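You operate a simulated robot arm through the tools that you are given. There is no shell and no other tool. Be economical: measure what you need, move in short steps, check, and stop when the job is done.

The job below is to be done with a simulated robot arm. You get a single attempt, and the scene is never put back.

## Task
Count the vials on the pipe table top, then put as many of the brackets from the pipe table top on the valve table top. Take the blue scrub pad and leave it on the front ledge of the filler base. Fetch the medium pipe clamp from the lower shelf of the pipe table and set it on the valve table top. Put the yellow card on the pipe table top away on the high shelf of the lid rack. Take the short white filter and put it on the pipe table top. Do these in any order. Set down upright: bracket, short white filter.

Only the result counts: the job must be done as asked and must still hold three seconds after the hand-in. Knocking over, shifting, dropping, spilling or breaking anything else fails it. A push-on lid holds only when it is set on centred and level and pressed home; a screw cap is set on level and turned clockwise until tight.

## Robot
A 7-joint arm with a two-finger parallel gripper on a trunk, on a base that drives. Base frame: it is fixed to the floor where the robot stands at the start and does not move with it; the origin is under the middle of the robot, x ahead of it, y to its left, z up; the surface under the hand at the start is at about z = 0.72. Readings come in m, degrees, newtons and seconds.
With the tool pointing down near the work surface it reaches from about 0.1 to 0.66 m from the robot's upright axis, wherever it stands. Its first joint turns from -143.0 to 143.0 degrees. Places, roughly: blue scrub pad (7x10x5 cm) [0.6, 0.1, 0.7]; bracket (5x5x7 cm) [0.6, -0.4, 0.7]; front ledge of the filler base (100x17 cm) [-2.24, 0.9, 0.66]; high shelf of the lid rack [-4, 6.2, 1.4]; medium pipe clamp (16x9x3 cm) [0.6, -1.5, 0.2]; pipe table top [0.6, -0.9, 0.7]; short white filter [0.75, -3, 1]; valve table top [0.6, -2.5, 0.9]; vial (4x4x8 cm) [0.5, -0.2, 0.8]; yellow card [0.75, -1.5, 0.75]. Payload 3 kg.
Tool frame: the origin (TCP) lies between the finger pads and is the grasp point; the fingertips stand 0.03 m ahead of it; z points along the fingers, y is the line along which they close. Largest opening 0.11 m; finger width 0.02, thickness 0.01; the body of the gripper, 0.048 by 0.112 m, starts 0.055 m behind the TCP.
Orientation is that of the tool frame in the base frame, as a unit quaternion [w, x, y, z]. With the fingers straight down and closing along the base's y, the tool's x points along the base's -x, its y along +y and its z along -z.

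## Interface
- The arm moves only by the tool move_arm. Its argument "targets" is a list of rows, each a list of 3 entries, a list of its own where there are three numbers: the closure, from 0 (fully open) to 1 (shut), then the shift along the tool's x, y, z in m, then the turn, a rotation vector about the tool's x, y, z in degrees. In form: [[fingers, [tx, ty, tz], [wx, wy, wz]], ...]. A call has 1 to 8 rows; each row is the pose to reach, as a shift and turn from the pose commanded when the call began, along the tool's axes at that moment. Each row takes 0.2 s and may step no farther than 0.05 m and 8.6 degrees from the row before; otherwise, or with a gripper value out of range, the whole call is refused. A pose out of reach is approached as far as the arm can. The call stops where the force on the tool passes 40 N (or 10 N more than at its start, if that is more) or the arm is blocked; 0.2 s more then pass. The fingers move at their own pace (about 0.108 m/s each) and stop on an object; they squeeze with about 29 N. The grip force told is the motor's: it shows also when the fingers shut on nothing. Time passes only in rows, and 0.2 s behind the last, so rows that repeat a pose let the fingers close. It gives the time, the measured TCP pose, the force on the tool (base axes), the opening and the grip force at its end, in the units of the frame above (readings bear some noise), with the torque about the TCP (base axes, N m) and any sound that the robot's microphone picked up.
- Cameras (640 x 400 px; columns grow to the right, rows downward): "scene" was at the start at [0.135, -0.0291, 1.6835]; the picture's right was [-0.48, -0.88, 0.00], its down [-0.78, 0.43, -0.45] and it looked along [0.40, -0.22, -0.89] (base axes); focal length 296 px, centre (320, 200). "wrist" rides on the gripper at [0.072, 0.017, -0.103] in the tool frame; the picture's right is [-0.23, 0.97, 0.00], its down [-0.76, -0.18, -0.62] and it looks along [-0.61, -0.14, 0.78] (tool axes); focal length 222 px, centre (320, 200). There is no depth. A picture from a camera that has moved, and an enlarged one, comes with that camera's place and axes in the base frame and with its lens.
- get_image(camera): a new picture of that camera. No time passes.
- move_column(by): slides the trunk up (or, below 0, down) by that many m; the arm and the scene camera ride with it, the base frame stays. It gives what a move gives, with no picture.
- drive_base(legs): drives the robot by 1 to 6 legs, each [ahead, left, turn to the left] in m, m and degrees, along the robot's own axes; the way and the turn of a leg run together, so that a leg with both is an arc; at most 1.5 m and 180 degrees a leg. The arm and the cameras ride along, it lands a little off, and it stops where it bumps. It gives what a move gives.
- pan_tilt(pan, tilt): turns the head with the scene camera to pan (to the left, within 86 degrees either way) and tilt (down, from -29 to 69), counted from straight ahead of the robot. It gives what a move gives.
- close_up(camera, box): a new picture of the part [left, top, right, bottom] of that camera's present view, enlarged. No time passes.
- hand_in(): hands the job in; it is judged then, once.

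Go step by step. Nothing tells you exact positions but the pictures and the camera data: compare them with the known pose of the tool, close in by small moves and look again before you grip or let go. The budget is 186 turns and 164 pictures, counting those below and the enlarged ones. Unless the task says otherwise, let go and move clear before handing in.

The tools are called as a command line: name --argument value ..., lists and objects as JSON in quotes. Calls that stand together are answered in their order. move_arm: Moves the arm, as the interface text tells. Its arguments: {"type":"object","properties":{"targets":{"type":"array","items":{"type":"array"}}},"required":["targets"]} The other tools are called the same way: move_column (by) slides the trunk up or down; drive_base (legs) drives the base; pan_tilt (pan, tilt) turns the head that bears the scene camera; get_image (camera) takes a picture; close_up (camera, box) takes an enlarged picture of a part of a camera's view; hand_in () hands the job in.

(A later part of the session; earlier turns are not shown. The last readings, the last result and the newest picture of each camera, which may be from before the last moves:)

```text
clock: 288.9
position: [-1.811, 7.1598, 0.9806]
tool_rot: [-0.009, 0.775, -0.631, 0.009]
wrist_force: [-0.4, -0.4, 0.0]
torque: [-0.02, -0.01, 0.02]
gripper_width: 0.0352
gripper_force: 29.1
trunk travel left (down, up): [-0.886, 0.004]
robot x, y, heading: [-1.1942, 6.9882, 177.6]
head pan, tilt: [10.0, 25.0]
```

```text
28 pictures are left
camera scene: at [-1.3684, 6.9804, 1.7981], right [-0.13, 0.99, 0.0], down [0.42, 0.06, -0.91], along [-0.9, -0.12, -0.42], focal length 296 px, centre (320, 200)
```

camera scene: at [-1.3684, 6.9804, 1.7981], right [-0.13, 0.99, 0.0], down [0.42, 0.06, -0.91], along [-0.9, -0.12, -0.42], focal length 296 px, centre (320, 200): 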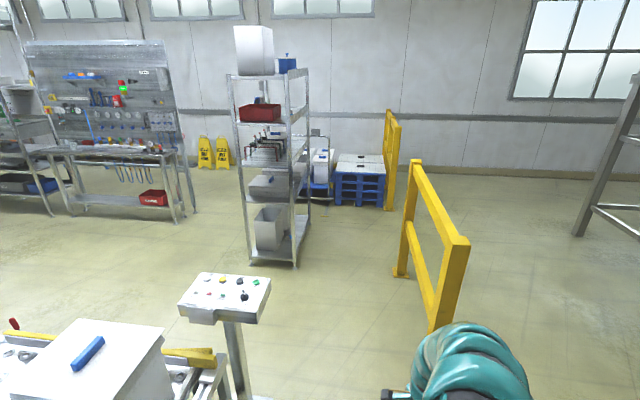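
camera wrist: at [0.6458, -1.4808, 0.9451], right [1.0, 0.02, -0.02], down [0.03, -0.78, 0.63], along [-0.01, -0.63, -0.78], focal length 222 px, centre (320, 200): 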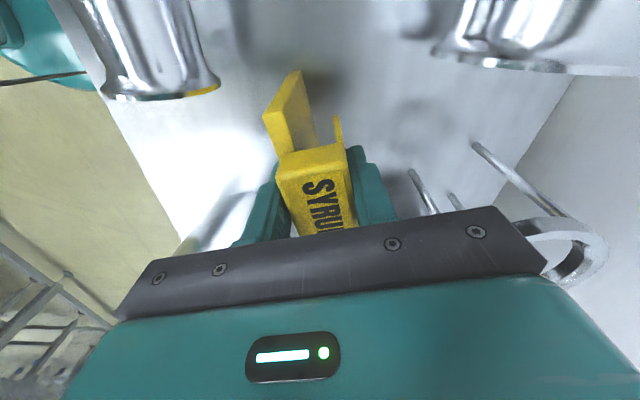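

The rack's front faces +x at x ≈ -3.7 (y 5.94–6.45); the z ≈ 1.37 shelf carries a red tray. I zoom to find free space.

close_up --camera "scene" --box '[220, 60, 330, 150]'

```text
4.44 times, centred on (275, 105) of scene
camera zoom: at [-1.3684, 6.9804, 1.7981], right [-0.13, 0.99, 0.0], down [0.42, 0.06, -0.91], along [-0.9, -0.12, -0.42], focal length 1318 px, centre (520, 622)
```

zoom: 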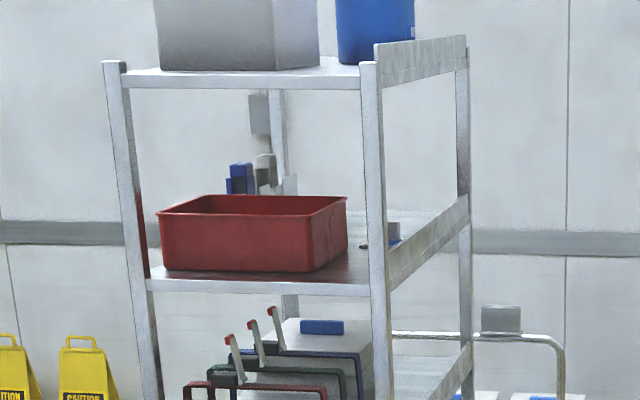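

There's a free strip on that shelf right of the red tray (y ≈ 6.28–6.40). I'll bring the card in lying forward with the tool horizontal. First I drive up, then start reorienting the hand.

drive_base --legs '[[1.3, 0.05, 2.4]]'

move_arm --targets '[[1, [0, 0, 0], [0, 0, -8.5]], [1, [0, 0, 0], [0, 0, -17]], [1, [0, 0, 0], [0, 0, -25.5]], [1, [0, 0, 0], [0, 0, -34]], [1, [0, 0, 0], [0, 0, -42.5]], [1, [0, 0, 0], [0, 0, -51]], [1, [0, 0, 0], [0, 0, -59.5]], [1, [0, 0, 0], [0, 0, -68]]]'

move_arm --targets '[[1, [0, 0, 0], [0, 0, -8]], [1, [0, 0, 0], [0, -8.5, -8]], [1, [0, 0, -0.03], [0, -17, -8]], [1, [0, 0, -0.06], [0, -25.5, -8]]]'

```text
clock: 295.7
position: [-3.1915, 7.1049, 0.9816]
tool_rot: [-0.01, 0.791, -0.612, 0.008]
wrist_force: [-0.4, 0.2, -0.5]
torque: [-0.03, 0.0, 0.0]
gripper_width: 0.0355
gripper_force: 29.1
trunk travel left (down, up): [-0.886, 0.004]
robot x, y, heading: [-2.572, 6.963, -179.7]
head pan, tilt: [10.0, 25.0]
```

```text
clock: 297.5
position: [-3.1909, 7.104, 0.9803]
tool_rot: [-0.003, 0.998, -0.064, 0.012]
wrist_force: [-0.7, 0.0, -1.0]
torque: [0.0, 0.01, -0.03]
gripper_width: 0.0356
gripper_force: 29.0
trunk travel left (down, up): [-0.886, 0.004]
robot x, y, heading: [-2.5679, 6.9623, -179.3]
head pan, tilt: [10.0, 25.0]
```

```text
clock: 298.5
position: [-3.3047, 7.1345, 1.0108]
tool_rot: [-0.017, 0.978, 0.007, -0.209]
wrist_force: [1.1, 0.8, 0.4]
torque: [-0.02, 0.0, -0.02]
gripper_width: 0.035
gripper_force: 29.2
out of reach, approached as far as the arm can: row 2, 3, 4
trunk travel left (down, up): [-0.886, 0.004]
robot x, y, heading: [-2.5689, 6.9613, -179.8]
head pan, tilt: [10.0, 25.0]
```

Pitching works with the hand swinging forward. I continue to horizontal.

move_arm --targets '[[1, [0, 0, 0], [0, -8.2, 0]], [1, [0, 0, 0], [0, -16.4, 0]], [1, [0, 0, 0], [0, -24.6, 0]], [1, [0, 0, 0], [0, -32.8, 0]], [1, [0, 0, 0], [0, -41, 0]], [1, [0, 0, 0], [0, -49.2, 0]], [1, [0, 0, 0], [0, -57.4, 0]], [1, [0, 0, 0], [0, -65.6, 0]]]'

get_image --camera "scene"

```text
clock: 300.3
position: [-3.3025, 7.1347, 1.0105]
tool_rot: [-0.01, 0.708, 0.014, -0.706]
wrist_force: [0.6, 0.7, -1.2]
torque: [0.0, 0.0, 0.03]
gripper_width: 0.0353
gripper_force: 28.3
out of reach, approached as far as the arm can: row 1, 2, 3, 4, 5, 6, 7
trunk travel left (down, up): [-0.886, 0.004]
robot x, y, heading: [-2.5674, 6.9588, -179.3]
head pan, tilt: [10.0, 25.0]
```

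```text
26 pictures are left
camera scene: at [-2.7417, 6.9466, 1.798], right [-0.18, 0.98, 0.0], down [0.42, 0.08, -0.91], along [-0.89, -0.16, -0.42], focal length 296 px, centre (320, 200)
```

scene: 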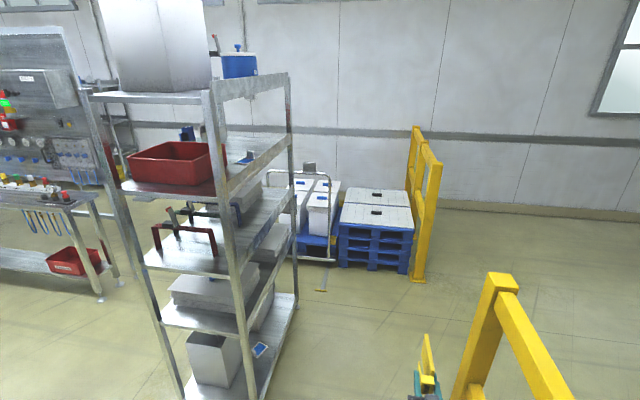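

Tool horizontal. Now I raise it toward z ≈ 1.42.

move_arm --targets '[[1, [-0.049, 0, 0], [0, 0, 0]], [1, [-0.098, 0, 0], [0, 0, 0]], [1, [-0.147, 0, 0], [0, 0, 0]], [1, [-0.196, 0, 0], [0, 0, 0]], [1, [-0.245, 0, 0], [0, 0, 0]], [1, [-0.294, 0, 0], [0, 0, 0]], [1, [-0.343, 0, 0], [0, 0, 0]], [1, [-0.392, 0, 0], [0, 0, 0]]]'

get_image --camera "scene"

```text
clock: 302.1
position: [-3.4673, 7.1159, 1.2405]
tool_rot: [-0.011, 0.709, 0.013, -0.705]
wrist_force: [-1.0, -0.4, -0.6]
torque: [0.03, -0.05, -0.01]
gripper_width: 0.0354
gripper_force: 29.2
out of reach, approached as far as the arm can: row 1, 2, 3, 4, 5, 6, 7, 8
trunk travel left (down, up): [-0.886, 0.004]
robot x, y, heading: [-2.5721, 6.9637, -179.9]
head pan, tilt: [10.0, 25.0]
```

```text
25 pictures are left
camera scene: at [-2.7411, 6.9463, 1.798], right [-0.18, 0.98, 0.0], down [0.42, 0.08, -0.91], along [-0.89, -0.16, -0.42], focal length 296 px, centre (320, 200)
```

scene: 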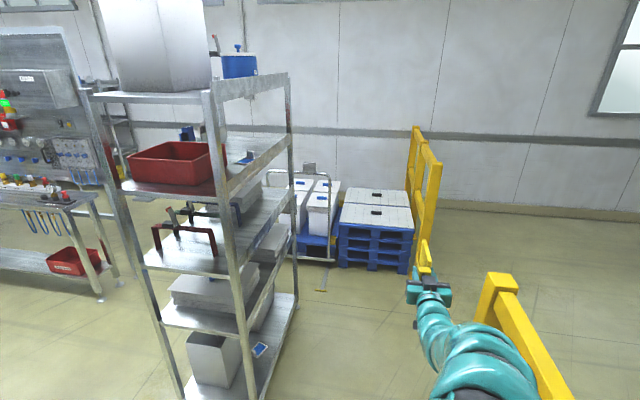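

Reached z 1.24; I try to go on upward, letting the hand move forward as needed.

move_arm --targets '[[1, [-0.045, 0, -0.01], [0, 0, 0]], [1, [-0.09, 0, -0.03], [0, 0, 0]], [1, [-0.13, 0, -0.05], [0, 0, 0]], [1, [-0.17, 0, -0.07], [0, 0, 0]]]'

```text
clock: 303.1
position: [-3.4673, 7.1111, 1.2393]
tool_rot: [-0.01, 0.709, 0.014, -0.705]
wrist_force: [-0.4, 0.1, -1.6]
torque: [0.01, -0.05, -0.02]
gripper_width: 0.0353
gripper_force: 29.6
out of reach, approached as far as the arm can: row 1, 2, 3, 4
trunk travel left (down, up): [-0.886, 0.004]
robot x, y, heading: [-2.5705, 6.962, -179.5]
head pan, tilt: [10.0, 25.0]
```

The horizontal pose is limited to z 1.24, so I try pitching the tool upward to gain height.

move_arm --targets '[[1, [-0.02, 0, -0.02], [0, -8.4, 0]], [1, [-0.045, 0, -0.04], [0, -16.8, 0]], [1, [-0.075, 0, -0.06], [0, -25.2, 0]], [1, [-0.105, 0, -0.08], [0, -33.6, 0]], [1, [-0.135, 0, -0.1], [0, -42, 0]], [1, [-0.165, 0, -0.12], [0, -50, 0]]]'

get_image --camera "scene"

```text
clock: 304.5
position: [-3.4068, 7.0875, 1.446]
tool_rot: [0.003, -0.343, -0.018, 0.939]
wrist_force: [0.3, -0.4, -0.8]
torque: [0.01, -0.02, -0.01]
gripper_width: 0.0352
gripper_force: 28.2
out of reach, approached as far as the arm can: row 1, 2, 3, 4, 5, 6
trunk travel left (down, up): [-0.886, 0.004]
robot x, y, heading: [-2.5671, 6.9616, -179.8]
head pan, tilt: [10.0, 25.0]
```

```text
24 pictures are left
camera scene: at [-2.7408, 6.9461, 1.7981], right [-0.18, 0.98, 0.0], down [0.42, 0.08, -0.91], along [-0.89, -0.16, -0.42], focal length 296 px, centre (320, 200)
```

scene: 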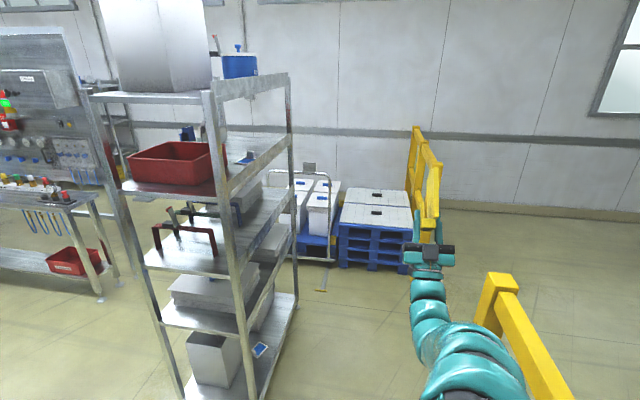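

That gained height: z 1.446 at about 50° up. I pitch back down step by step while holding the position to find a flatter usable pose.

move_arm --targets '[[1, [0, 0, 0], [0, 8, 0]], [1, [0, 0, 0], [0, 16, 0]], [1, [0, 0, 0], [0, 24, 0]]]'

```text
clock: 305.3
position: [-3.455, 7.0868, 1.3545]
tool_rot: [0.007, -0.531, -0.016, 0.847]
wrist_force: [0.0, -0.2, -0.9]
torque: [0.01, -0.01, 0.0]
gripper_width: 0.0354
gripper_force: 29.2
out of reach, approached as far as the arm can: row 1, 2, 3
trunk travel left (down, up): [-0.886, 0.004]
robot x, y, heading: [-2.5726, 6.9626, -179.7]
head pan, tilt: [10.0, 25.0]
```

At 26° up the height is 1.354; around 40° it should give ~1.41, enough to clear the shelf (≈1.34–1.36). I set 41° and drive to face the free strip.

move_arm --targets '[[1, [-0.027, 0, 0.01], [0, -7.5, 0]], [1, [-0.056, 0, 0.02], [0, -15, 0]]]'

drive_base --legs '[[0.13, 0, 0], [0, 0.755, 0]]'

pan_tilt --pan 0 --tilt 25

get_image --camera "scene"

```text
clock: 305.9
position: [-3.4486, 7.0871, 1.4139]
tool_rot: [0.004, -0.417, -0.017, 0.909]
wrist_force: [0.3, 0.0, -0.2]
torque: [0.01, -0.04, 0.02]
gripper_width: 0.0352
gripper_force: 28.8
trunk travel left (down, up): [-0.886, 0.004]
robot x, y, heading: [-2.5692, 6.9624, -179.7]
head pan, tilt: [10.0, 25.0]
```

```text
clock: 310.1
position: [-3.573, 6.4808, 1.4113]
tool_rot: [0.014, -0.419, -0.007, 0.908]
wrist_force: [-0.4, 5.8, -2.7]
torque: [-0.07, -0.11, -0.15]
gripper_width: 0.0351
gripper_force: 29.3
trunk travel left (down, up): [-0.886, 0.004]
robot x, y, heading: [-2.6938, 6.3445, -179.1]
head pan, tilt: [10.0, 25.0]
stopped in leg 2: the force on the tool passed its limit at 52 N (the readings are from after the stop); the commanded pose is now the measured one
```

```text
clock: 310.8
position: [-3.5722, 6.481, 1.4114]
tool_rot: [0.013, -0.417, -0.007, 0.909]
wrist_force: [-0.2, 10.4, -2.3]
torque: [-0.13, -0.04, -0.23]
gripper_width: 0.035
gripper_force: 28.5
trunk travel left (down, up): [-0.886, 0.004]
robot x, y, heading: [-2.6938, 6.3473, -179.4]
head pan, tilt: [0.0, 25.0]
```

```text
23 pictures are left
camera scene: at [-2.8652, 6.3464, 1.798], right [-0.02, 1.0, 0.0], down [0.42, 0.01, -0.91], along [-0.91, -0.02, -0.42], focal length 296 px, centre (320, 200)
```

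scene: 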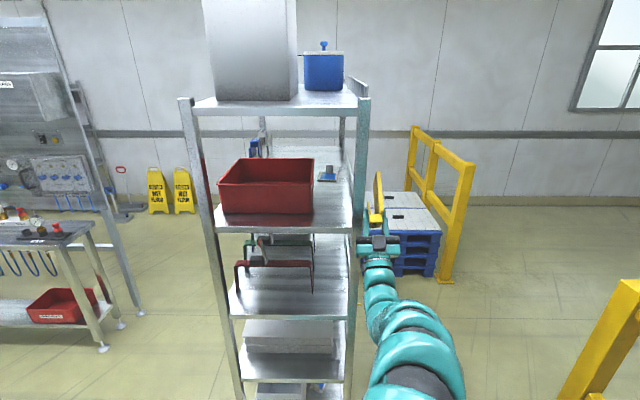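

The card's end touched the rack's right post; its front is nearer (x ≈ -3.65) than I figured, and the free strip is y 6.31–6.42. I back off, then shift to y ≈ 6.365.

drive_base --legs '[[0, -0.03, 0], [-0.06, 0, 0]]'

drive_base --legs '[[0, 0.14, 0]]'

get_image --camera "scene"

```text
clock: 312.2
position: [-3.5103, 6.5126, 1.4135]
tool_rot: [0.014, -0.418, -0.006, 0.909]
wrist_force: [-0.3, 0.2, 0.1]
torque: [0.01, -0.05, 0.03]
gripper_width: 0.0351
gripper_force: 29.4
trunk travel left (down, up): [-0.886, 0.004]
robot x, y, heading: [-2.6322, 6.3778, -179.2]
head pan, tilt: [0.0, 25.0]
```

```text
clock: 313.5
position: [-3.5094, 6.3675, 1.4134]
tool_rot: [0.012, -0.417, -0.009, 0.909]
wrist_force: [-0.2, -0.2, 0.1]
torque: [-0.03, -0.05, -0.03]
gripper_width: 0.0
gripper_force: 29.3
trunk travel left (down, up): [-0.886, 0.004]
robot x, y, heading: [-2.6286, 6.2341, -179.2]
head pan, tilt: [0.0, 25.0]
```

```text
22 pictures are left
camera scene: at [-2.8017, 6.2316, 1.7982], right [-0.02, 1.0, 0.0], down [0.42, 0.01, -0.91], along [-0.91, -0.01, -0.42], focal length 296 px, centre (320, 200)
```

scene: 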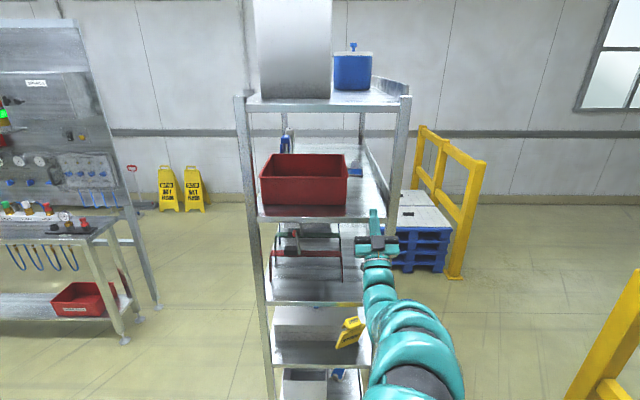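

The card is out of the grip — it shows in front of the lower shelf. I zoom in to see where it is.

move_arm --targets '[[0.5, [0, 0, -0.005], [0, 0, 0]], [0.5, [0, 0, -0.005], [0, 0, 0]], [0.5, [0, 0, -0.005], [0, 0, 0]], [0.5, [0, 0, -0.005], [0, 0, 0]]]'

close_up --camera "scene" --box '[230, 260, 422, 400]'

```text
clock: 314.5
position: [-3.506, 6.3663, 1.4097]
tool_rot: [0.012, -0.417, -0.008, 0.909]
wrist_force: [-0.2, 1.0, -0.1]
torque: [-0.04, 0.02, 0.0]
gripper_width: 0.0549
gripper_force: 0.0
trunk travel left (down, up): [-0.886, 0.004]
robot x, y, heading: [-2.6266, 6.2329, -179.0]
head pan, tilt: [0.0, 25.0]
```

```text
2.86 times, centred on (326, 330) of scene
camera zoom: at [-2.8029, 6.2321, 1.7981], right [-0.02, 1.0, 0.0], down [0.42, 0.01, -0.91], along [-0.91, -0.01, -0.42], focal length 847 px, centre (303, -171)
```

zoom: 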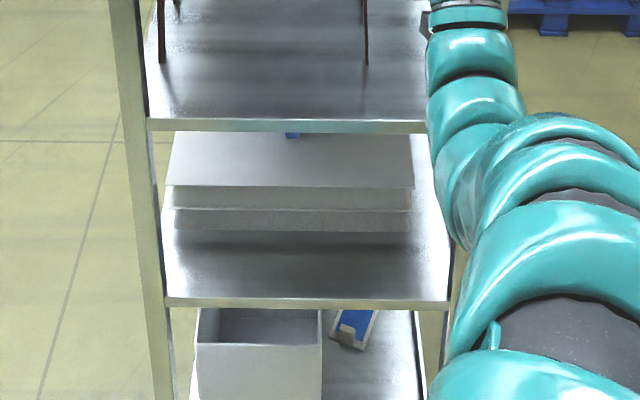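

It was falling and is now presumably on the floor. I look down for it.

pan_tilt --pan -5 --tilt 60

get_image --camera "scene"

```text
clock: 315.5
position: [-3.5054, 6.3669, 1.4095]
tool_rot: [0.011, -0.417, -0.008, 0.909]
wrist_force: [-0.6, 0.2, -0.4]
torque: [-0.01, 0.01, -0.02]
gripper_width: 0.0551
gripper_force: 0.1
trunk travel left (down, up): [-0.886, 0.004]
robot x, y, heading: [-2.6333, 6.2339, -179.0]
head pan, tilt: [-5.0, 60.0]
```

```text
20 pictures are left
camera scene: at [-2.7775, 6.2389, 1.7481], right [0.07, 1.0, 0.0], down [0.86, -0.06, -0.5], along [-0.5, 0.04, -0.87], focal length 296 px, centre (320, 200)
```

scene: 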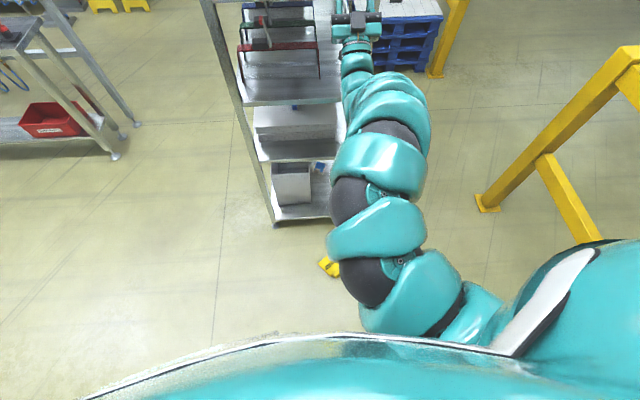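

The card lies on the floor at about (-3.32, 6.33), within reach. I turn the tool back down and lower the trunk to pick it up.

move_arm --targets '[[0, [0, 0, -0.02], [0, 8.2, 0]], [0, [0, 0, -0.04], [0, 16.4, 0]], [0, [0, 0, -0.06], [0, 24.6, 0]], [0, [0.02, 0, -0.08], [0, 32.8, 0]], [0, [0.05, 0, -0.09], [0, 41, 0]], [0, [0.08, 0, -0.1], [0, 49.2, 0]], [0, [0.11, 0, -0.1], [0, 57.4, 0]], [0, [0.14, 0, -0.1], [0, 65.6, 0]]]'

move_arm --targets '[[0, [0.02, 0, -0.02], [0, 8.2, 0]], [0, [0.05, 0, -0.04], [0, 16.4, 0]], [0, [0.08, 0, -0.06], [0, 24.6, 0]], [0, [0.1, 0, -0.08], [0, 32.8, 0]], [0, [0.12, 0, -0.1], [0, 41, 0]], [0, [0.14, 0, -0.12], [0, 49.2, 0]], [0, [0.16, 0, -0.14], [0, 57.4, 0]], [0, [0.18, 0, -0.16], [0, 65.6, 0]]]'

```text
clock: 317.3
position: [-3.5445, 6.3695, 1.226]
tool_rot: [-0.016, 0.844, -0.001, -0.536]
wrist_force: [0.8, -1.4, -0.2]
torque: [0.0, 0.01, 0.0]
gripper_width: 0.1098
gripper_force: 0.0
out of reach, approached as far as the arm can: row 1, 2, 3, 4, 5, 6, 7, 8
trunk travel left (down, up): [-0.886, 0.004]
robot x, y, heading: [-2.6294, 6.2296, -179.3]
head pan, tilt: [-5.0, 60.0]
```

```text
clock: 319.1
position: [-3.3373, 6.3512, 1.0572]
tool_rot: [-0.013, 1.0, -0.009, -0.01]
wrist_force: [-1.0, 1.0, -0.6]
torque: [0.0, 0.04, 0.04]
gripper_width: 0.1099
gripper_force: 0.0
out of reach, approached as far as the arm can: row 1, 2, 3, 4, 5, 6, 7, 8
trunk travel left (down, up): [-0.886, 0.004]
robot x, y, heading: [-2.6336, 6.2348, -178.9]
head pan, tilt: [-5.0, 60.0]
```

Tool is down right above the card. I lower the trunk 0.75 m and look.

move_column --by -0.4

move_column --by -0.38

get_image --camera "wrist"

```text
clock: 323.0
position: [-3.3365, 6.3506, 0.6586]
tool_rot: [-0.012, 1.0, -0.006, -0.011]
wrist_force: [0.3, 0.6, 0.6]
torque: [0.01, 0.0, 0.02]
gripper_width: 0.1099
gripper_force: 0.0
trunk travel left (down, up): [-0.486, 0.404]
robot x, y, heading: [-2.6324, 6.235, -179.1]
head pan, tilt: [-5.0, 60.0]
```

```text
clock: 326.6
position: [-3.336, 6.3507, 0.2775]
tool_rot: [-0.012, 1.0, -0.006, -0.011]
wrist_force: [-0.5, -0.2, 0.4]
torque: [0.02, 0.01, 0.02]
gripper_width: 0.1102
gripper_force: 0.0
trunk travel left (down, up): [-0.106, 0.784]
robot x, y, heading: [-2.6285, 6.2326, -179.3]
head pan, tilt: [-5.0, 60.0]
```

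```text
19 pictures are left
camera wrist: at [-3.2621, 6.3294, 0.3789], right [-0.24, -0.97, -0.02], down [-0.75, 0.17, 0.64], along [-0.62, 0.17, -0.76], focal length 222 px, centre (320, 200)
```

wrist: 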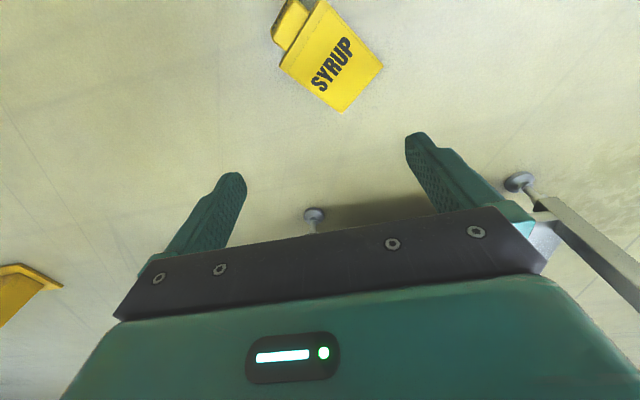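

The card lies with its panel pointing toward the rack. To place it flat later, I want to grip its thick top end with the panel on the camera side, so I'll approach from the south side with heading 90°.

drive_base --legs '[[0, 0, -90], [0, 0.48, 0], [-0.45, 0, 0]]'

get_image --camera "scene"

```text
clock: 328.8
position: [-3.1767, 6.7093, 0.272]
tool_rot: [-0.014, 0.96, -0.279, -0.002]
wrist_force: [-0.5, 0.2, 0.1]
torque: [-0.02, 0.0, -0.02]
gripper_width: 0.1099
gripper_force: 0.0
trunk travel left (down, up): [-0.106, 0.784]
robot x, y, heading: [-2.6357, 6.239, 149.4]
head pan, tilt: [-5.0, 60.0]
stopped in leg 1: the robot was blocked; the commanded pose is now the measured one
```

```text
18 pictures are left
camera scene: at [-2.7682, 6.3217, 0.9662], right [0.58, 0.81, 0.0], down [0.71, -0.51, -0.49], along [-0.4, 0.29, -0.87], focal length 296 px, centre (320, 200)
```

scene: 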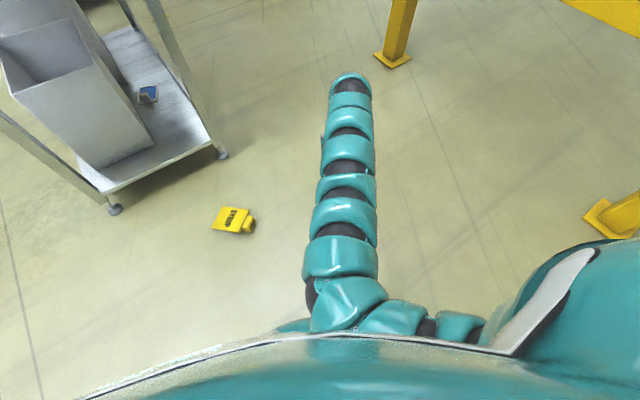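

Something behind blocks the turn (likely the console). I shift left toward the open floor first, then finish turning.

drive_base --legs '[[0, 0.42, 0], [0, 0, -59]]'

```text
clock: 334.0
position: [-2.7164, 6.5839, 0.277]
tool_rot: [0.017, -0.693, 0.721, -0.002]
wrist_force: [-0.5, -0.2, 0.5]
torque: [0.02, -0.03, 0.03]
gripper_width: 0.1099
gripper_force: 0.1
trunk travel left (down, up): [-0.106, 0.784]
robot x, y, heading: [-2.8477, 5.8821, 89.3]
head pan, tilt: [-5.0, 60.0]
```

Turned. I back a bit, go left, and bring the hand over the card's thick end with the right turn.

drive_base --legs '[[-0.2, 0, 0], [0, 0.33, 0]]'

move_arm --targets '[[0.1, [0, 0.03, 0], [0, 0, 7.5]], [0.1, [0, 0.06, 0], [0, 0, 15]], [0.1, [0, 0.09, 0], [0, 0, 22.5]], [0.1, [0, 0.12, 0], [0, 0, 30]], [0.1, [0, 0.15, 0], [0, 0, 37.5]], [0.1, [0, 0.18, 0], [0, 0, 45]], [0.1, [0, 0.21, 0], [0, 0, 52]]]'

get_image --camera "wrist"

```text
clock: 337.3
position: [-3.0391, 6.3865, 0.2781]
tool_rot: [0.017, -0.69, 0.724, -0.002]
wrist_force: [-0.6, 0.9, 0.1]
torque: [0.03, 0.03, 0.03]
gripper_width: 0.1098
gripper_force: 0.0
trunk travel left (down, up): [-0.106, 0.784]
robot x, y, heading: [-3.1839, 5.6876, 88.7]
head pan, tilt: [-5.0, 60.0]
```

```text
clock: 338.9
position: [-3.1159, 6.3623, 0.18]
tool_rot: [-0.036, -0.522, 0.837, 0.16]
wrist_force: [0.2, 0.0, 0.4]
torque: [-0.02, -0.02, 0.02]
gripper_width: 0.0993
gripper_force: 0.0
out of reach, approached as far as the arm can: row 1, 2, 3, 4, 5, 6, 7
trunk travel left (down, up): [-0.106, 0.784]
robot x, y, heading: [-3.1825, 5.6856, 89.0]
head pan, tilt: [-5.0, 60.0]
```

```text
17 pictures are left
camera wrist: at [-3.1398, 6.2804, 0.2746], right [-0.74, 0.6, 0.32], down [0.64, 0.46, 0.62], along [0.22, 0.66, -0.72], focal length 222 px, centre (320, 200)
```

wrist: 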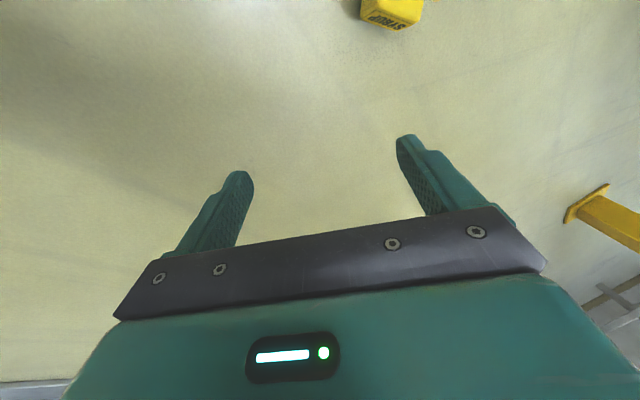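

Joint limits tilt the hand there. The jaws will align the card anyway, so I level the hand nearer to the robot's right side and will position with the base instead.

move_arm --targets '[[0, [-0.024, -0.018, -0.031], [5.9, 2.1, 0]], [0, [-0.047, -0.036, -0.062], [11.9, 4.2, 0]], [0, [-0.071, -0.054, -0.094], [17.8, 6.3, 0]]]'

```text
clock: 339.7
position: [-3.0857, 6.3663, 0.1831]
tool_rot: [-0.033, -0.554, 0.822, 0.127]
wrist_force: [0.1, -0.8, -1.0]
torque: [0.02, -0.04, -0.02]
gripper_width: 0.11
gripper_force: 0.2
out of reach, approached as far as the arm can: row 1, 2, 3
trunk travel left (down, up): [-0.106, 0.784]
robot x, y, heading: [-3.1852, 5.6863, 88.9]
head pan, tilt: [-5.0, 60.0]
```

Still limited; I shift the hand further to the right (world +x) while levelling.

move_arm --targets '[[0, [-0.018, -0.035, 0], [0, 0, -4]], [0, [-0.036, -0.07, 0], [3, 1, -8]], [0, [-0.05, -0.1, 0], [7, 2.5, -12]], [0, [-0.05, -0.1, 0], [11, 4, -16]], [0, [-0.05, -0.1, 0], [14.5, 5.2, -20]]]'

```text
clock: 340.9
position: [-2.9717, 6.3752, 0.1693]
tool_rot: [0.022, -0.693, 0.721, 0.001]
wrist_force: [0.2, -0.1, 0.4]
torque: [0.0, 0.0, 0.02]
gripper_width: 0.11
gripper_force: 0.1
trunk travel left (down, up): [-0.106, 0.784]
robot x, y, heading: [-3.1847, 5.6883, 89.0]
head pan, tilt: [-5.0, 60.0]
```

Better to approach from the south-east: I go right, turn to heading 135°, and rotate the hand about 70° there.

drive_base --legs '[[0.05, -0.34, 0], [0, 0, 46]]'

move_arm --targets '[[0, [0, 0.02, 0], [0, 0, 8.5]], [0, [0, 0.04, 0], [0, 0, 17]], [0, [0, 0.06, 0], [0, 0, 25.5]], [0, [0, 0.08, 0], [0, 0, 34]], [0, [0, 0.08, 0], [0, 0, 42.5]], [0, [0, 0.08, 0], [0, 0, 51]], [0, [0, 0.08, 0], [0, 0, 59.5]], [0, [0, 0.08, 0], [0, 0, 68]]]'

get_image --camera "wrist"

```text
clock: 345.3
position: [-3.1914, 6.359, 0.1687]
tool_rot: [-0.02, 0.919, -0.394, -0.01]
wrist_force: [-0.5, 0.0, 0.8]
torque: [0.0, -0.01, -0.01]
gripper_width: 0.1101
gripper_force: 0.0
trunk travel left (down, up): [-0.106, 0.784]
robot x, y, heading: [-2.8398, 5.7299, 134.8]
head pan, tilt: [-5.0, 60.0]
```

```text
clock: 347.1
position: [-3.2124, 6.3316, 0.1277]
tool_rot: [0.011, 0.703, -0.69, -0.173]
wrist_force: [-0.5, -0.1, -0.3]
torque: [0.03, 0.02, -0.01]
gripper_width: 0.1102
gripper_force: 0.1
out of reach, approached as far as the arm can: row 1, 2, 3, 4, 5, 6, 7, 8
trunk travel left (down, up): [-0.106, 0.784]
robot x, y, heading: [-2.8438, 5.7286, 134.7]
head pan, tilt: [-5.0, 60.0]
```

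```text
16 pictures are left
camera wrist: at [-3.2029, 6.2361, 0.2134], right [-0.94, 0.17, 0.3], down [0.34, 0.61, 0.71], along [-0.06, 0.77, -0.63], focal length 222 px, centre (320, 200)
```

wrist: 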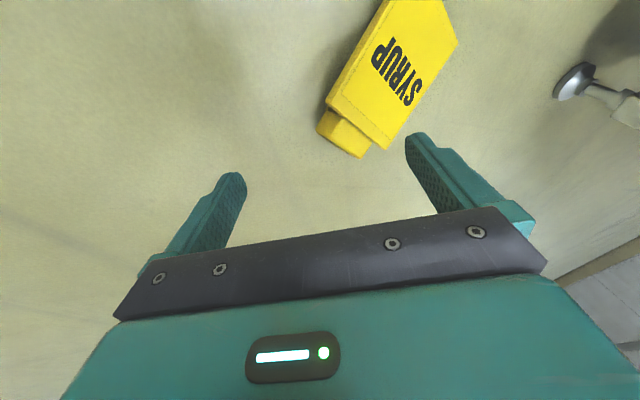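

The arm is short of reach at this relative height. I lower the trunk by 0.1 m and bring the hand up/level over the block.

move_arm --targets '[[0, [-0.012, 0.0, -0.045], [0, 0, 0]], [0, [-0.024, 0.0, -0.09], [0, 0, 0]]]'

move_column --by -0.1

move_arm --targets '[[0, [-0.015, 0.023, 0], [5, 4.5, 0]], [0, [-0.03, 0.046, 0], [10, 9, 0]], [0, [-0.04, 0.069, 0], [14.9, 13.4, 0]]]'

get_image --camera "wrist"

```text
clock: 347.7
position: [-3.2095, 6.3307, 0.1374]
tool_rot: [0.012, 0.704, -0.688, -0.176]
wrist_force: [-0.1, 0.0, 0.1]
torque: [-0.01, 0.01, 0.02]
gripper_width: 0.1099
gripper_force: 0.1
out of reach, approached as far as the arm can: row 1, 2
trunk travel left (down, up): [-0.106, 0.784]
robot x, y, heading: [-2.8441, 5.7328, 135.1]
head pan, tilt: [-5.0, 60.0]
```

```text
clock: 348.8
position: [-3.2082, 6.3307, 0.0485]
tool_rot: [0.015, 0.703, -0.689, -0.178]
wrist_force: [11.6, -11.7, 28.1]
torque: [-0.51, -2.0, -0.63]
gripper_width: 0.11
gripper_force: 0.0
trunk travel left (down, up): [-0.013, 0.877]
robot x, y, heading: [-2.8407, 5.7308, 135.0]
head pan, tilt: [-5.0, 60.0]
stopped: the force on the tool passed its limit at 96 N (the readings are from after the stop); the commanded pose is now the measured one
```

```text
clock: 349.1
position: [-3.2076, 6.3319, 0.0475]
tool_rot: [0.018, 0.703, -0.689, -0.175]
wrist_force: [18.3, -19.2, 57.0]
torque: [-0.84, -3.88, -1.04]
gripper_width: 0.1099
gripper_force: 0.0
out of reach, approached as far as the arm can: row 1
trunk travel left (down, up): [-0.013, 0.877]
robot x, y, heading: [-2.8405, 5.729, 135.0]
head pan, tilt: [-5.0, 60.0]
stopped in row 1: the force on the tool passed its limit at 82 N (the readings are from after the stop); the commanded pose is now the measured one
```

```text
15 pictures are left
camera wrist: at [-3.1978, 6.2378, 0.1321], right [-0.93, 0.17, 0.31], down [0.35, 0.62, 0.71], along [-0.07, 0.77, -0.64], focal length 222 px, centre (320, 200)
```

wrist: 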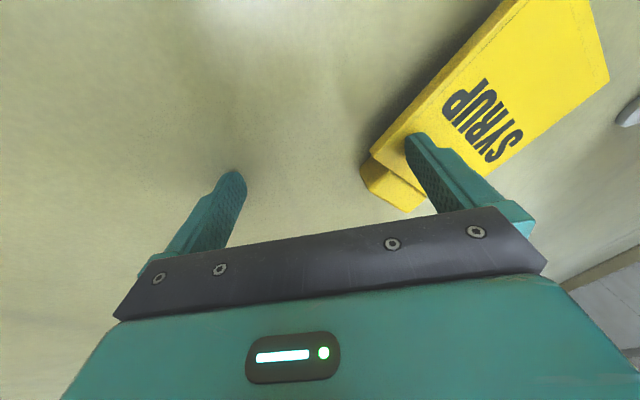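

The relative height is too low at that reach; a known good pose is with the hand more to the robot's right. I raise, swing the hand right, and level it.

move_column --by 0.15

move_arm --targets '[[0, [-0.011, -0.044, -0.009], [0, 0, 0]], [0, [-0.022, -0.088, -0.018], [0, 0, 0]], [0, [-0.033, -0.132, -0.027], [4, 3.5, 0]], [0, [-0.044, -0.176, -0.036], [8, 7, 0]], [0, [-0.054, -0.218, -0.046], [12, 10.5, 0]], [0, [-0.054, -0.218, -0.046], [14.9, 13.4, 0]]]'

```text
clock: 350.8
position: [-3.2078, 6.3316, 0.1915]
tool_rot: [0.018, 0.703, -0.689, -0.172]
wrist_force: [0.6, -0.9, -0.4]
torque: [-0.02, 0.01, 0.02]
gripper_width: 0.1103
gripper_force: 0.0
trunk travel left (down, up): [-0.163, 0.727]
robot x, y, heading: [-2.8444, 5.727, 134.9]
head pan, tilt: [-5.0, 60.0]
```

```text
clock: 352.2
position: [-2.9845, 6.3923, 0.171]
tool_rot: [0.011, 0.723, -0.69, -0.003]
wrist_force: [0.2, 0.3, 0.2]
torque: [-0.04, 0.0, -0.01]
gripper_width: 0.1101
gripper_force: 0.0
out of reach, approached as far as the arm can: row 2, 3, 4, 5, 6
trunk travel left (down, up): [-0.163, 0.727]
robot x, y, heading: [-2.8415, 5.733, 134.5]
head pan, tilt: [-5.0, 60.0]
```

Level now. I turn 48° more and then place the base so the hand is over the block.

move_arm --targets '[[0, [0, 0, 0], [0, 0, 8]], [0, [0, 0, 0], [0, 0, 16]], [0, [0, 0, 0], [0, 0, 24]], [0, [0, 0, 0], [0, 0, 32]], [0, [0, 0, 0], [0, 0, 40]], [0, [0, 0, 0], [0, 0, 50]]]'

drive_base --legs '[[0.19, 0.2, 0]]'

get_image --camera "wrist"

```text
refused: row 6 steps farther than a row can; nothing moved
```

```text
clock: 354.1
position: [-3.262, 6.3814, 0.17]
tool_rot: [0.012, 0.726, -0.687, -0.003]
wrist_force: [0.0, -0.1, -1.1]
torque: [-0.02, -0.01, 0.01]
gripper_width: 0.1098
gripper_force: 0.1
trunk travel left (down, up): [-0.163, 0.727]
robot x, y, heading: [-3.1153, 5.7243, 135.1]
head pan, tilt: [-5.0, 60.0]
```

```text
14 pictures are left
camera wrist: at [-3.2724, 6.3097, 0.2757], right [-0.98, 0.17, 0.02], down [0.15, 0.78, 0.61], along [0.09, 0.6, -0.79], focal length 222 px, centre (320, 200)
```

wrist: 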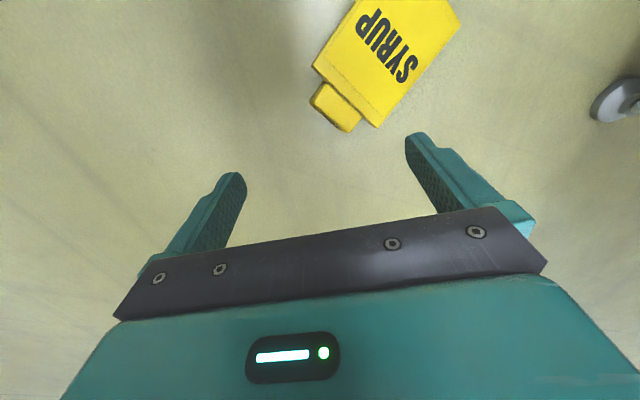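

Good placement. I rotate 48° to align with the card and shift 2 cm, then view again.

move_arm --targets '[[0, [0, 0.006, 0], [0, 0, 8]], [0, [0, 0.012, 0], [0, 0, 16]], [0, [0, 0.018, 0], [0, 0, 24]], [0, [0, 0.022, 0], [0, 0, 32]], [0, [0, 0.022, 0], [0, 0, 40]], [0, [0, 0.022, 0.03], [0, 0, 48]]]'

get_image --camera "wrist"

```text
clock: 355.5
position: [-3.266, 6.404, 0.1633]
tool_rot: [-0.024, -0.57, 0.814, 0.112]
wrist_force: [-0.9, -0.6, 0.2]
torque: [-0.02, 0.0, 0.01]
gripper_width: 0.1101
gripper_force: 0.0
out of reach, approached as far as the arm can: row 1, 2, 3, 4, 5, 6
trunk travel left (down, up): [-0.163, 0.727]
robot x, y, heading: [-3.1158, 5.7199, 135.3]
head pan, tilt: [-5.0, 60.0]
```

```text
13 pictures are left
camera wrist: at [-3.2897, 6.3259, 0.2611], right [-0.82, 0.53, 0.22], down [0.53, 0.55, 0.64], along [0.21, 0.64, -0.74], focal length 222 px, centre (320, 200)
```

wrist: 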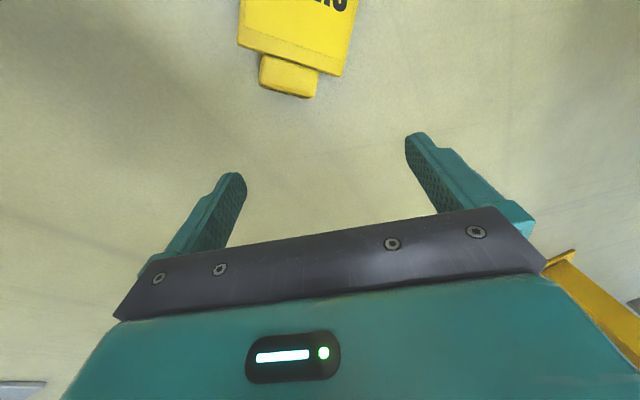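

Alignment is good enough. I descend to the block (opening 8 cm) and close.

move_arm --targets '[[0.2, [0.012, -0.006, 0.036], [0, 0, 0]], [0.25, [0.025, -0.012, 0.072], [0, 0, 0]], [0.25, [0.036, -0.017, 0.1], [0, 0, 0]], [0.25, [0.0376, -0.0175, 0.108], [0, 0, 0]]]'

get_image --camera "wrist"

```text
clock: 356.5
position: [-3.2834, 6.3808, 0.0525]
tool_rot: [-0.024, -0.57, 0.813, 0.113]
wrist_force: [-1.0, 1.2, 1.7]
torque: [0.0, 0.04, -0.03]
gripper_width: 0.0832
gripper_force: 0.9
trunk travel left (down, up): [-0.163, 0.727]
robot x, y, heading: [-3.1134, 5.7218, 135.3]
head pan, tilt: [-5.0, 60.0]
```

```text
12 pictures are left
camera wrist: at [-3.3065, 6.302, 0.15], right [-0.82, 0.53, 0.22], down [0.53, 0.56, 0.64], along [0.21, 0.64, -0.74], focal length 222 px, centre (320, 200)
```

wrist: 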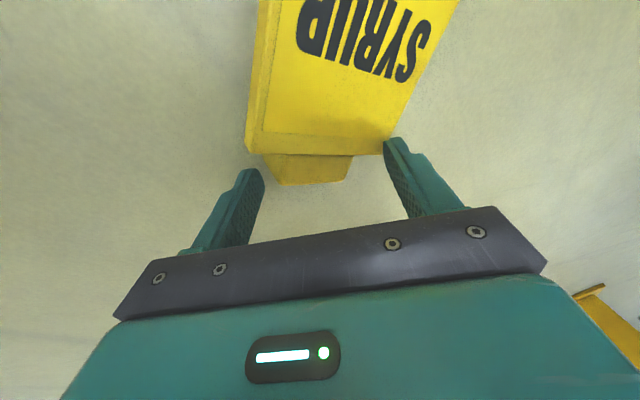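

The block is between the fingers; the right one is close to the panel's corner. I shift 8 mm away from the panel, lower 6 mm and close.

move_arm --targets '[[0.2, [-0.009, 0, 0], [0, 0, 0]], [0.2, [-0.009, 0, 0.007], [0, 0, 0]], [0.6, [-0.009, 0, 0.007], [0, 0, 0]], [1, [-0.009, 0, 0.007], [0, 0, 0]], [1, [-0.009, 0, 0.007], [0, 0, 0]], [1, [-0.009, 0, -0.03], [0, 0, 0]], [1, [-0.009, 0, -0.07], [0, 0, 0]]]'

get_image --camera "wrist"

```text
clock: 358.1
position: [-3.267, 6.376, 0.1203]
tool_rot: [-0.023, -0.571, 0.813, 0.111]
wrist_force: [7.2, 0.6, 0.6]
torque: [-0.09, 0.59, 0.05]
gripper_width: 0.0
gripper_force: 28.5
trunk travel left (down, up): [-0.163, 0.727]
robot x, y, heading: [-3.1102, 5.7205, 135.0]
head pan, tilt: [-5.0, 60.0]
```

```text
11 pictures are left
camera wrist: at [-3.2902, 6.2962, 0.2171], right [-0.82, 0.53, 0.22], down [0.53, 0.56, 0.64], along [0.21, 0.64, -0.74], focal length 222 px, centre (320, 200)
```

wrist: 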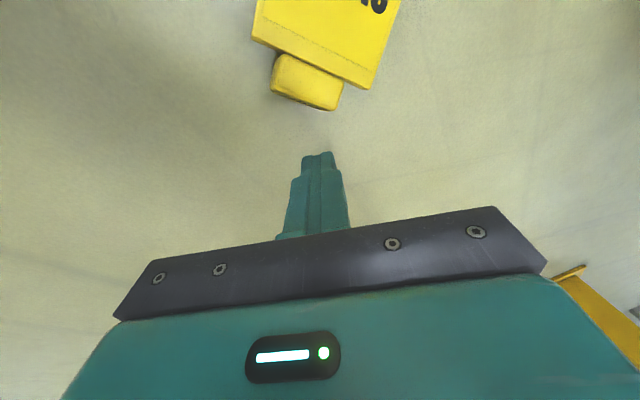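

It slipped out. I'll grip the wider panel (8 cm) instead, 3 cm behind the junction at about (-3.323, 6.317), trying to level the hand there.

move_arm --targets '[[0, [0.026, 0.009, 0], [4, 1.7, 0]], [0, [0.052, 0.018, 0.01], [8, 3.4, 0]], [0, [0.0773, 0.0262, 0.0295], [12.1, 5.1, 0]]]'

```text
clock: 358.9
position: [-3.2971, 6.3208, 0.0718]
tool_rot: [-0.003, -0.579, 0.811, 0.077]
wrist_force: [0.7, 0.5, 0.4]
torque: [-0.01, -0.01, 0.0]
gripper_width: 0.1101
gripper_force: 0.1
out of reach, approached as far as the arm can: row 2, 3
trunk travel left (down, up): [-0.163, 0.727]
robot x, y, heading: [-3.1137, 5.7208, 135.3]
head pan, tilt: [-5.0, 60.0]
```

I nudge the base 2.6 cm, lower by the trunk and close.

drive_base --legs '[[0.016, 0.021, 0]]'

move_column --by -0.028

move_arm --targets '[[0.4, [0, 0, 0], [0, 0, 0]], [0.8, [0, 0, 0], [0, 0, 0]], [1, [0, 0, 0], [0, 0, 0]], [1, [0, 0, 0], [0, 0, 0]]]'

```text
clock: 359.8
position: [-3.3242, 6.3157, 0.0744]
tool_rot: [-0.003, -0.579, 0.811, 0.078]
wrist_force: [-0.9, 1.9, 0.2]
torque: [0.0, -0.01, -0.03]
gripper_width: 0.1101
gripper_force: 0.2
trunk travel left (down, up): [-0.163, 0.727]
robot x, y, heading: [-3.1423, 5.7165, 135.2]
head pan, tilt: [-5.0, 60.0]
```

```text
clock: 360.5
position: [-3.3255, 6.3166, 0.0466]
tool_rot: [-0.004, -0.579, 0.812, 0.077]
wrist_force: [-2.2, 2.7, 8.6]
torque: [0.33, 0.5, -0.06]
gripper_width: 0.1101
gripper_force: 0.1
trunk travel left (down, up): [-0.135, 0.755]
robot x, y, heading: [-3.1377, 5.7147, 135.4]
head pan, tilt: [-5.0, 60.0]
```

```text
clock: 361.5
position: [-3.325, 6.3177, 0.0493]
tool_rot: [-0.002, -0.579, 0.811, 0.079]
wrist_force: [3.0, 1.6, 36.4]
torque: [0.44, 1.93, -0.1]
gripper_width: 0.0945
gripper_force: 28.7
trunk travel left (down, up): [-0.135, 0.755]
robot x, y, heading: [-3.1366, 5.7154, 135.5]
head pan, tilt: [-5.0, 60.0]
```

Something 9.4 cm wide is gripped. I lift and look.

move_column --by 0.08

get_image --camera "wrist"

```text
clock: 362.7
position: [-3.3244, 6.3171, 0.1253]
tool_rot: [-0.004, -0.579, 0.811, 0.078]
wrist_force: [-1.0, 0.6, -0.1]
torque: [0.01, 0.04, -0.03]
gripper_width: 0.0104
gripper_force: 29.0
trunk travel left (down, up): [-0.215, 0.675]
robot x, y, heading: [-3.1402, 5.717, 135.4]
head pan, tilt: [-5.0, 60.0]
```

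```text
10 pictures are left
camera wrist: at [-3.3542, 6.2403, 0.2239], right [-0.84, 0.52, 0.14], down [0.48, 0.58, 0.66], along [0.26, 0.62, -0.74], focal length 222 px, centre (320, 200)
```

wrist: 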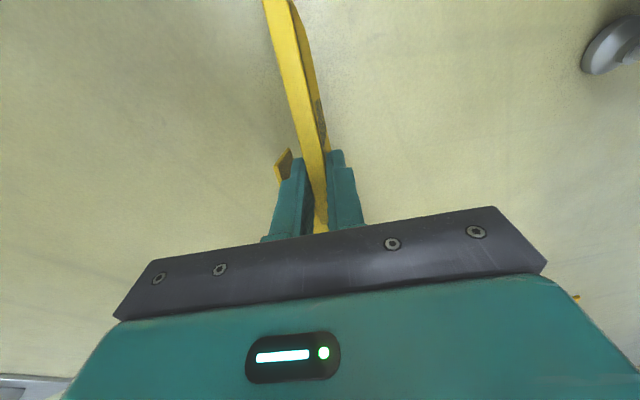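

Lucky outcome: the card is now held firmly by its panel's thickness (10 mm), extending to the camera side — a good hold for placing. I raise it and turn the hand back to its standard yaw.

move_column --by 0.4

move_arm --targets '[[1, [0, 0, 0], [0, 0, -8]], [1, [0, 0, 0], [0, 0, -16]], [1, [0, 0, 0], [0, 0, -24]], [1, [0, 0, 0], [0, 0, -32]], [1, [0, 0, 0], [0, 0, -40]], [1, [0, 0, 0], [0, 0, -48]], [1, [0, 0, 0], [0, 0, -56]], [1, [0, 0, 0], [0, 0, -64]]]'

move_column --by 0.27

```text
clock: 366.5
position: [-3.3246, 6.3171, 0.5262]
tool_rot: [-0.003, -0.579, 0.812, 0.076]
wrist_force: [-0.3, 0.4, -0.8]
torque: [0.02, 0.01, 0.0]
gripper_width: 0.0103
gripper_force: 29.1
trunk travel left (down, up): [-0.615, 0.275]
robot x, y, heading: [-3.1376, 5.7169, 135.3]
head pan, tilt: [-5.0, 60.0]
```

```text
clock: 368.3
position: [-3.325, 6.3171, 0.5276]
tool_rot: [-0.038, 0.922, -0.38, -0.067]
wrist_force: [-0.5, -0.5, -0.8]
torque: [0.0, 0.01, 0.0]
gripper_width: 0.0103
gripper_force: 29.0
trunk travel left (down, up): [-0.615, 0.275]
robot x, y, heading: [-3.1424, 5.7151, 135.2]
head pan, tilt: [-5.0, 60.0]
```

```text
clock: 371.0
position: [-3.3262, 6.317, 0.796]
tool_rot: [-0.038, 0.922, -0.38, -0.068]
wrist_force: [-0.2, 0.6, -0.1]
torque: [-0.04, -0.01, 0.01]
gripper_width: 0.0105
gripper_force: 28.7
trunk travel left (down, up): [-0.885, 0.005]
robot x, y, heading: [-3.1418, 5.7179, 135.8]
head pan, tilt: [-5.0, 60.0]
```

I drive to a place in front of the rack: back-right, turn to 180°, then sideways to y ≈ 6.205.

drive_base --legs '[[-0.26, -0.3, 0], [0, 0, 44.2]]'

drive_base --legs '[[0, -0.45, 0]]'

```text
clock: 375.5
position: [-3.3088, 6.0419, 0.7964]
tool_rot: [-0.01, 0.997, -0.001, -0.077]
wrist_force: [-0.3, 0.0, 0.3]
torque: [0.05, 0.01, 0.02]
gripper_width: 0.0102
gripper_force: 28.6
trunk travel left (down, up): [-0.885, 0.005]
robot x, y, heading: [-2.7499, 5.7493, -179.8]
head pan, tilt: [-5.0, 60.0]
```

```text
clock: 378.2
position: [-3.3112, 6.4793, 0.796]
tool_rot: [-0.009, 0.997, 0.001, -0.077]
wrist_force: [0.5, 0.0, -0.4]
torque: [0.0, -0.04, 0.04]
gripper_width: 0.0103
gripper_force: 28.7
trunk travel left (down, up): [-0.885, 0.005]
robot x, y, heading: [-2.7562, 6.1886, -179.3]
head pan, tilt: [-5.0, 60.0]
```

I back 13 cm for clearance and pitch the tool up in stages.

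drive_base --legs '[[-0.13, 0, 0]]'

move_arm --targets '[[1, [0, 0, 0], [0, -8.2, 0]], [1, [0, 0, 0], [0, -16.4, 0]], [1, [0, 0, 0], [0, -24.6, 0]], [1, [0, 0, 0], [0, -32.8, 0]], [1, [0, 0, 0], [0, -41, 0]], [1, [0, 0, 0], [0, -49.2, 0]], [1, [0, 0, 0], [0, -57.4, 0]], [1, [0, 0, 0], [0, -65.6, 0]]]'

move_arm --targets '[[1, [-0.04, 0, 0], [0, -8.2, 0]], [1, [-0.08, 0, 0], [0, -16.4, 0]], [1, [-0.12, 0, -0.02], [0, -24.6, 0]], [1, [-0.16, 0, -0.04], [0, -32.8, 0]], [1, [-0.2, 0, -0.06], [0, -41, 0]], [1, [-0.24, 0, -0.08], [0, -49.2, 0]], [1, [-0.28, 0, -0.1], [0, -57.4, 0]], [1, [-0.32, 0, -0.12], [0, -65.6, 0]]]'

```text
clock: 379.5
position: [-3.1848, 6.4786, 0.7971]
tool_rot: [-0.009, 0.997, 0.003, -0.077]
wrist_force: [0.5, -0.4, -0.7]
torque: [-0.03, 0.0, 0.01]
gripper_width: 0.0106
gripper_force: 29.5
trunk travel left (down, up): [-0.885, 0.005]
robot x, y, heading: [-2.6278, 6.1894, -179.4]
head pan, tilt: [-5.0, 60.0]
```

```text
clock: 381.3
position: [-3.1861, 6.4769, 0.7945]
tool_rot: [-0.008, 0.796, 0.007, -0.605]
wrist_force: [0.0, -0.1, -0.8]
torque: [0.0, -0.04, 0.03]
gripper_width: 0.0102
gripper_force: 28.6
out of reach, approached as far as the arm can: row 3, 4, 5, 6
trunk travel left (down, up): [-0.885, 0.005]
robot x, y, heading: [-2.6304, 6.1904, -179.2]
head pan, tilt: [-5.0, 60.0]
```

```text
clock: 383.1
position: [-3.1836, 6.4961, 1.1553]
tool_rot: [0.001, -0.341, -0.01, 0.94]
wrist_force: [-0.8, -0.2, -0.6]
torque: [0.03, 0.02, 0.02]
gripper_width: 0.0104
gripper_force: 28.8
out of reach, approached as far as the arm can: row 7, 8
trunk travel left (down, up): [-0.885, 0.005]
robot x, y, heading: [-2.6321, 6.1893, -179.6]
head pan, tilt: [-5.0, 60.0]
```

Pitch is 50° up now at z 1.155. I raise it and pitch a little more.

move_arm --targets '[[1, [-0.028, 0, 0.033], [0, 0, 0]], [1, [-0.056, 0, 0.066], [0, -2, 0]], [1, [-0.084, 0, 0.099], [0, -4, 0]], [1, [-0.112, 0, 0.132], [0, -6, 0]], [1, [-0.14, 0, 0.165], [0, -9, 0]], [1, [-0.168, 0, 0.198], [0, -12, 0]], [1, [-0.193, 0, 0.23], [0, -15, 0]]]'

pan_tilt --pan -12 --tilt 25

get_image --camera "scene"

```text
clock: 384.7
position: [-3.2758, 6.5204, 1.4127]
tool_rot: [0.0, -0.213, -0.01, 0.977]
wrist_force: [-0.2, -0.2, 0.0]
torque: [-0.02, -0.01, -0.03]
gripper_width: 0.0104
gripper_force: 28.8
out of reach, approached as far as the arm can: row 1, 2, 3, 4, 5, 6, 7
trunk travel left (down, up): [-0.885, 0.005]
robot x, y, heading: [-2.6317, 6.1898, -179.5]
head pan, tilt: [-5.0, 60.0]
```

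```text
clock: 385.7
position: [-3.275, 6.522, 1.4129]
tool_rot: [0.0, -0.213, -0.01, 0.977]
wrist_force: [-0.3, -0.1, -0.3]
torque: [-0.04, -0.02, -0.03]
gripper_width: 0.0104
gripper_force: 29.0
trunk travel left (down, up): [-0.885, 0.005]
robot x, y, heading: [-2.6312, 6.1931, -179.5]
head pan, tilt: [-12.0, 25.0]
```

```text
9 pictures are left
camera scene: at [-2.8005, 6.2087, 1.7968], right [0.2, 0.98, 0.0], down [0.42, -0.08, -0.91], along [-0.89, 0.18, -0.42], focal length 296 px, centre (320, 200)
```

scene: 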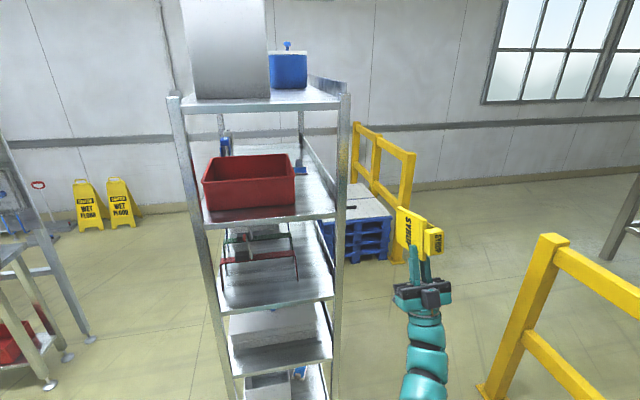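

The card is held nicely, panel forward. For placing I need more height so the wrist camera also clears the shelf; I test how high it goes at 50° pitch with more forward reach.

move_arm --targets '[[1, [0.015, 0, 0.04], [0, 4, 0]], [1, [0.029, 0, 0.08], [0, 8, 0]], [1, [0.044, 0, 0.12], [0, 12, 0]], [1, [0.058, 0, 0.159], [0, 15, 0]]]'

```text
clock: 386.7
position: [-3.4049, 6.5214, 1.5251]
tool_rot: [0.001, -0.342, -0.01, 0.94]
wrist_force: [0.2, -0.2, -0.5]
torque: [-0.02, -0.03, -0.01]
gripper_width: 0.0104
gripper_force: 29.0
trunk travel left (down, up): [-0.885, 0.005]
robot x, y, heading: [-2.6299, 6.1891, -179.4]
head pan, tilt: [-12.0, 25.0]
```

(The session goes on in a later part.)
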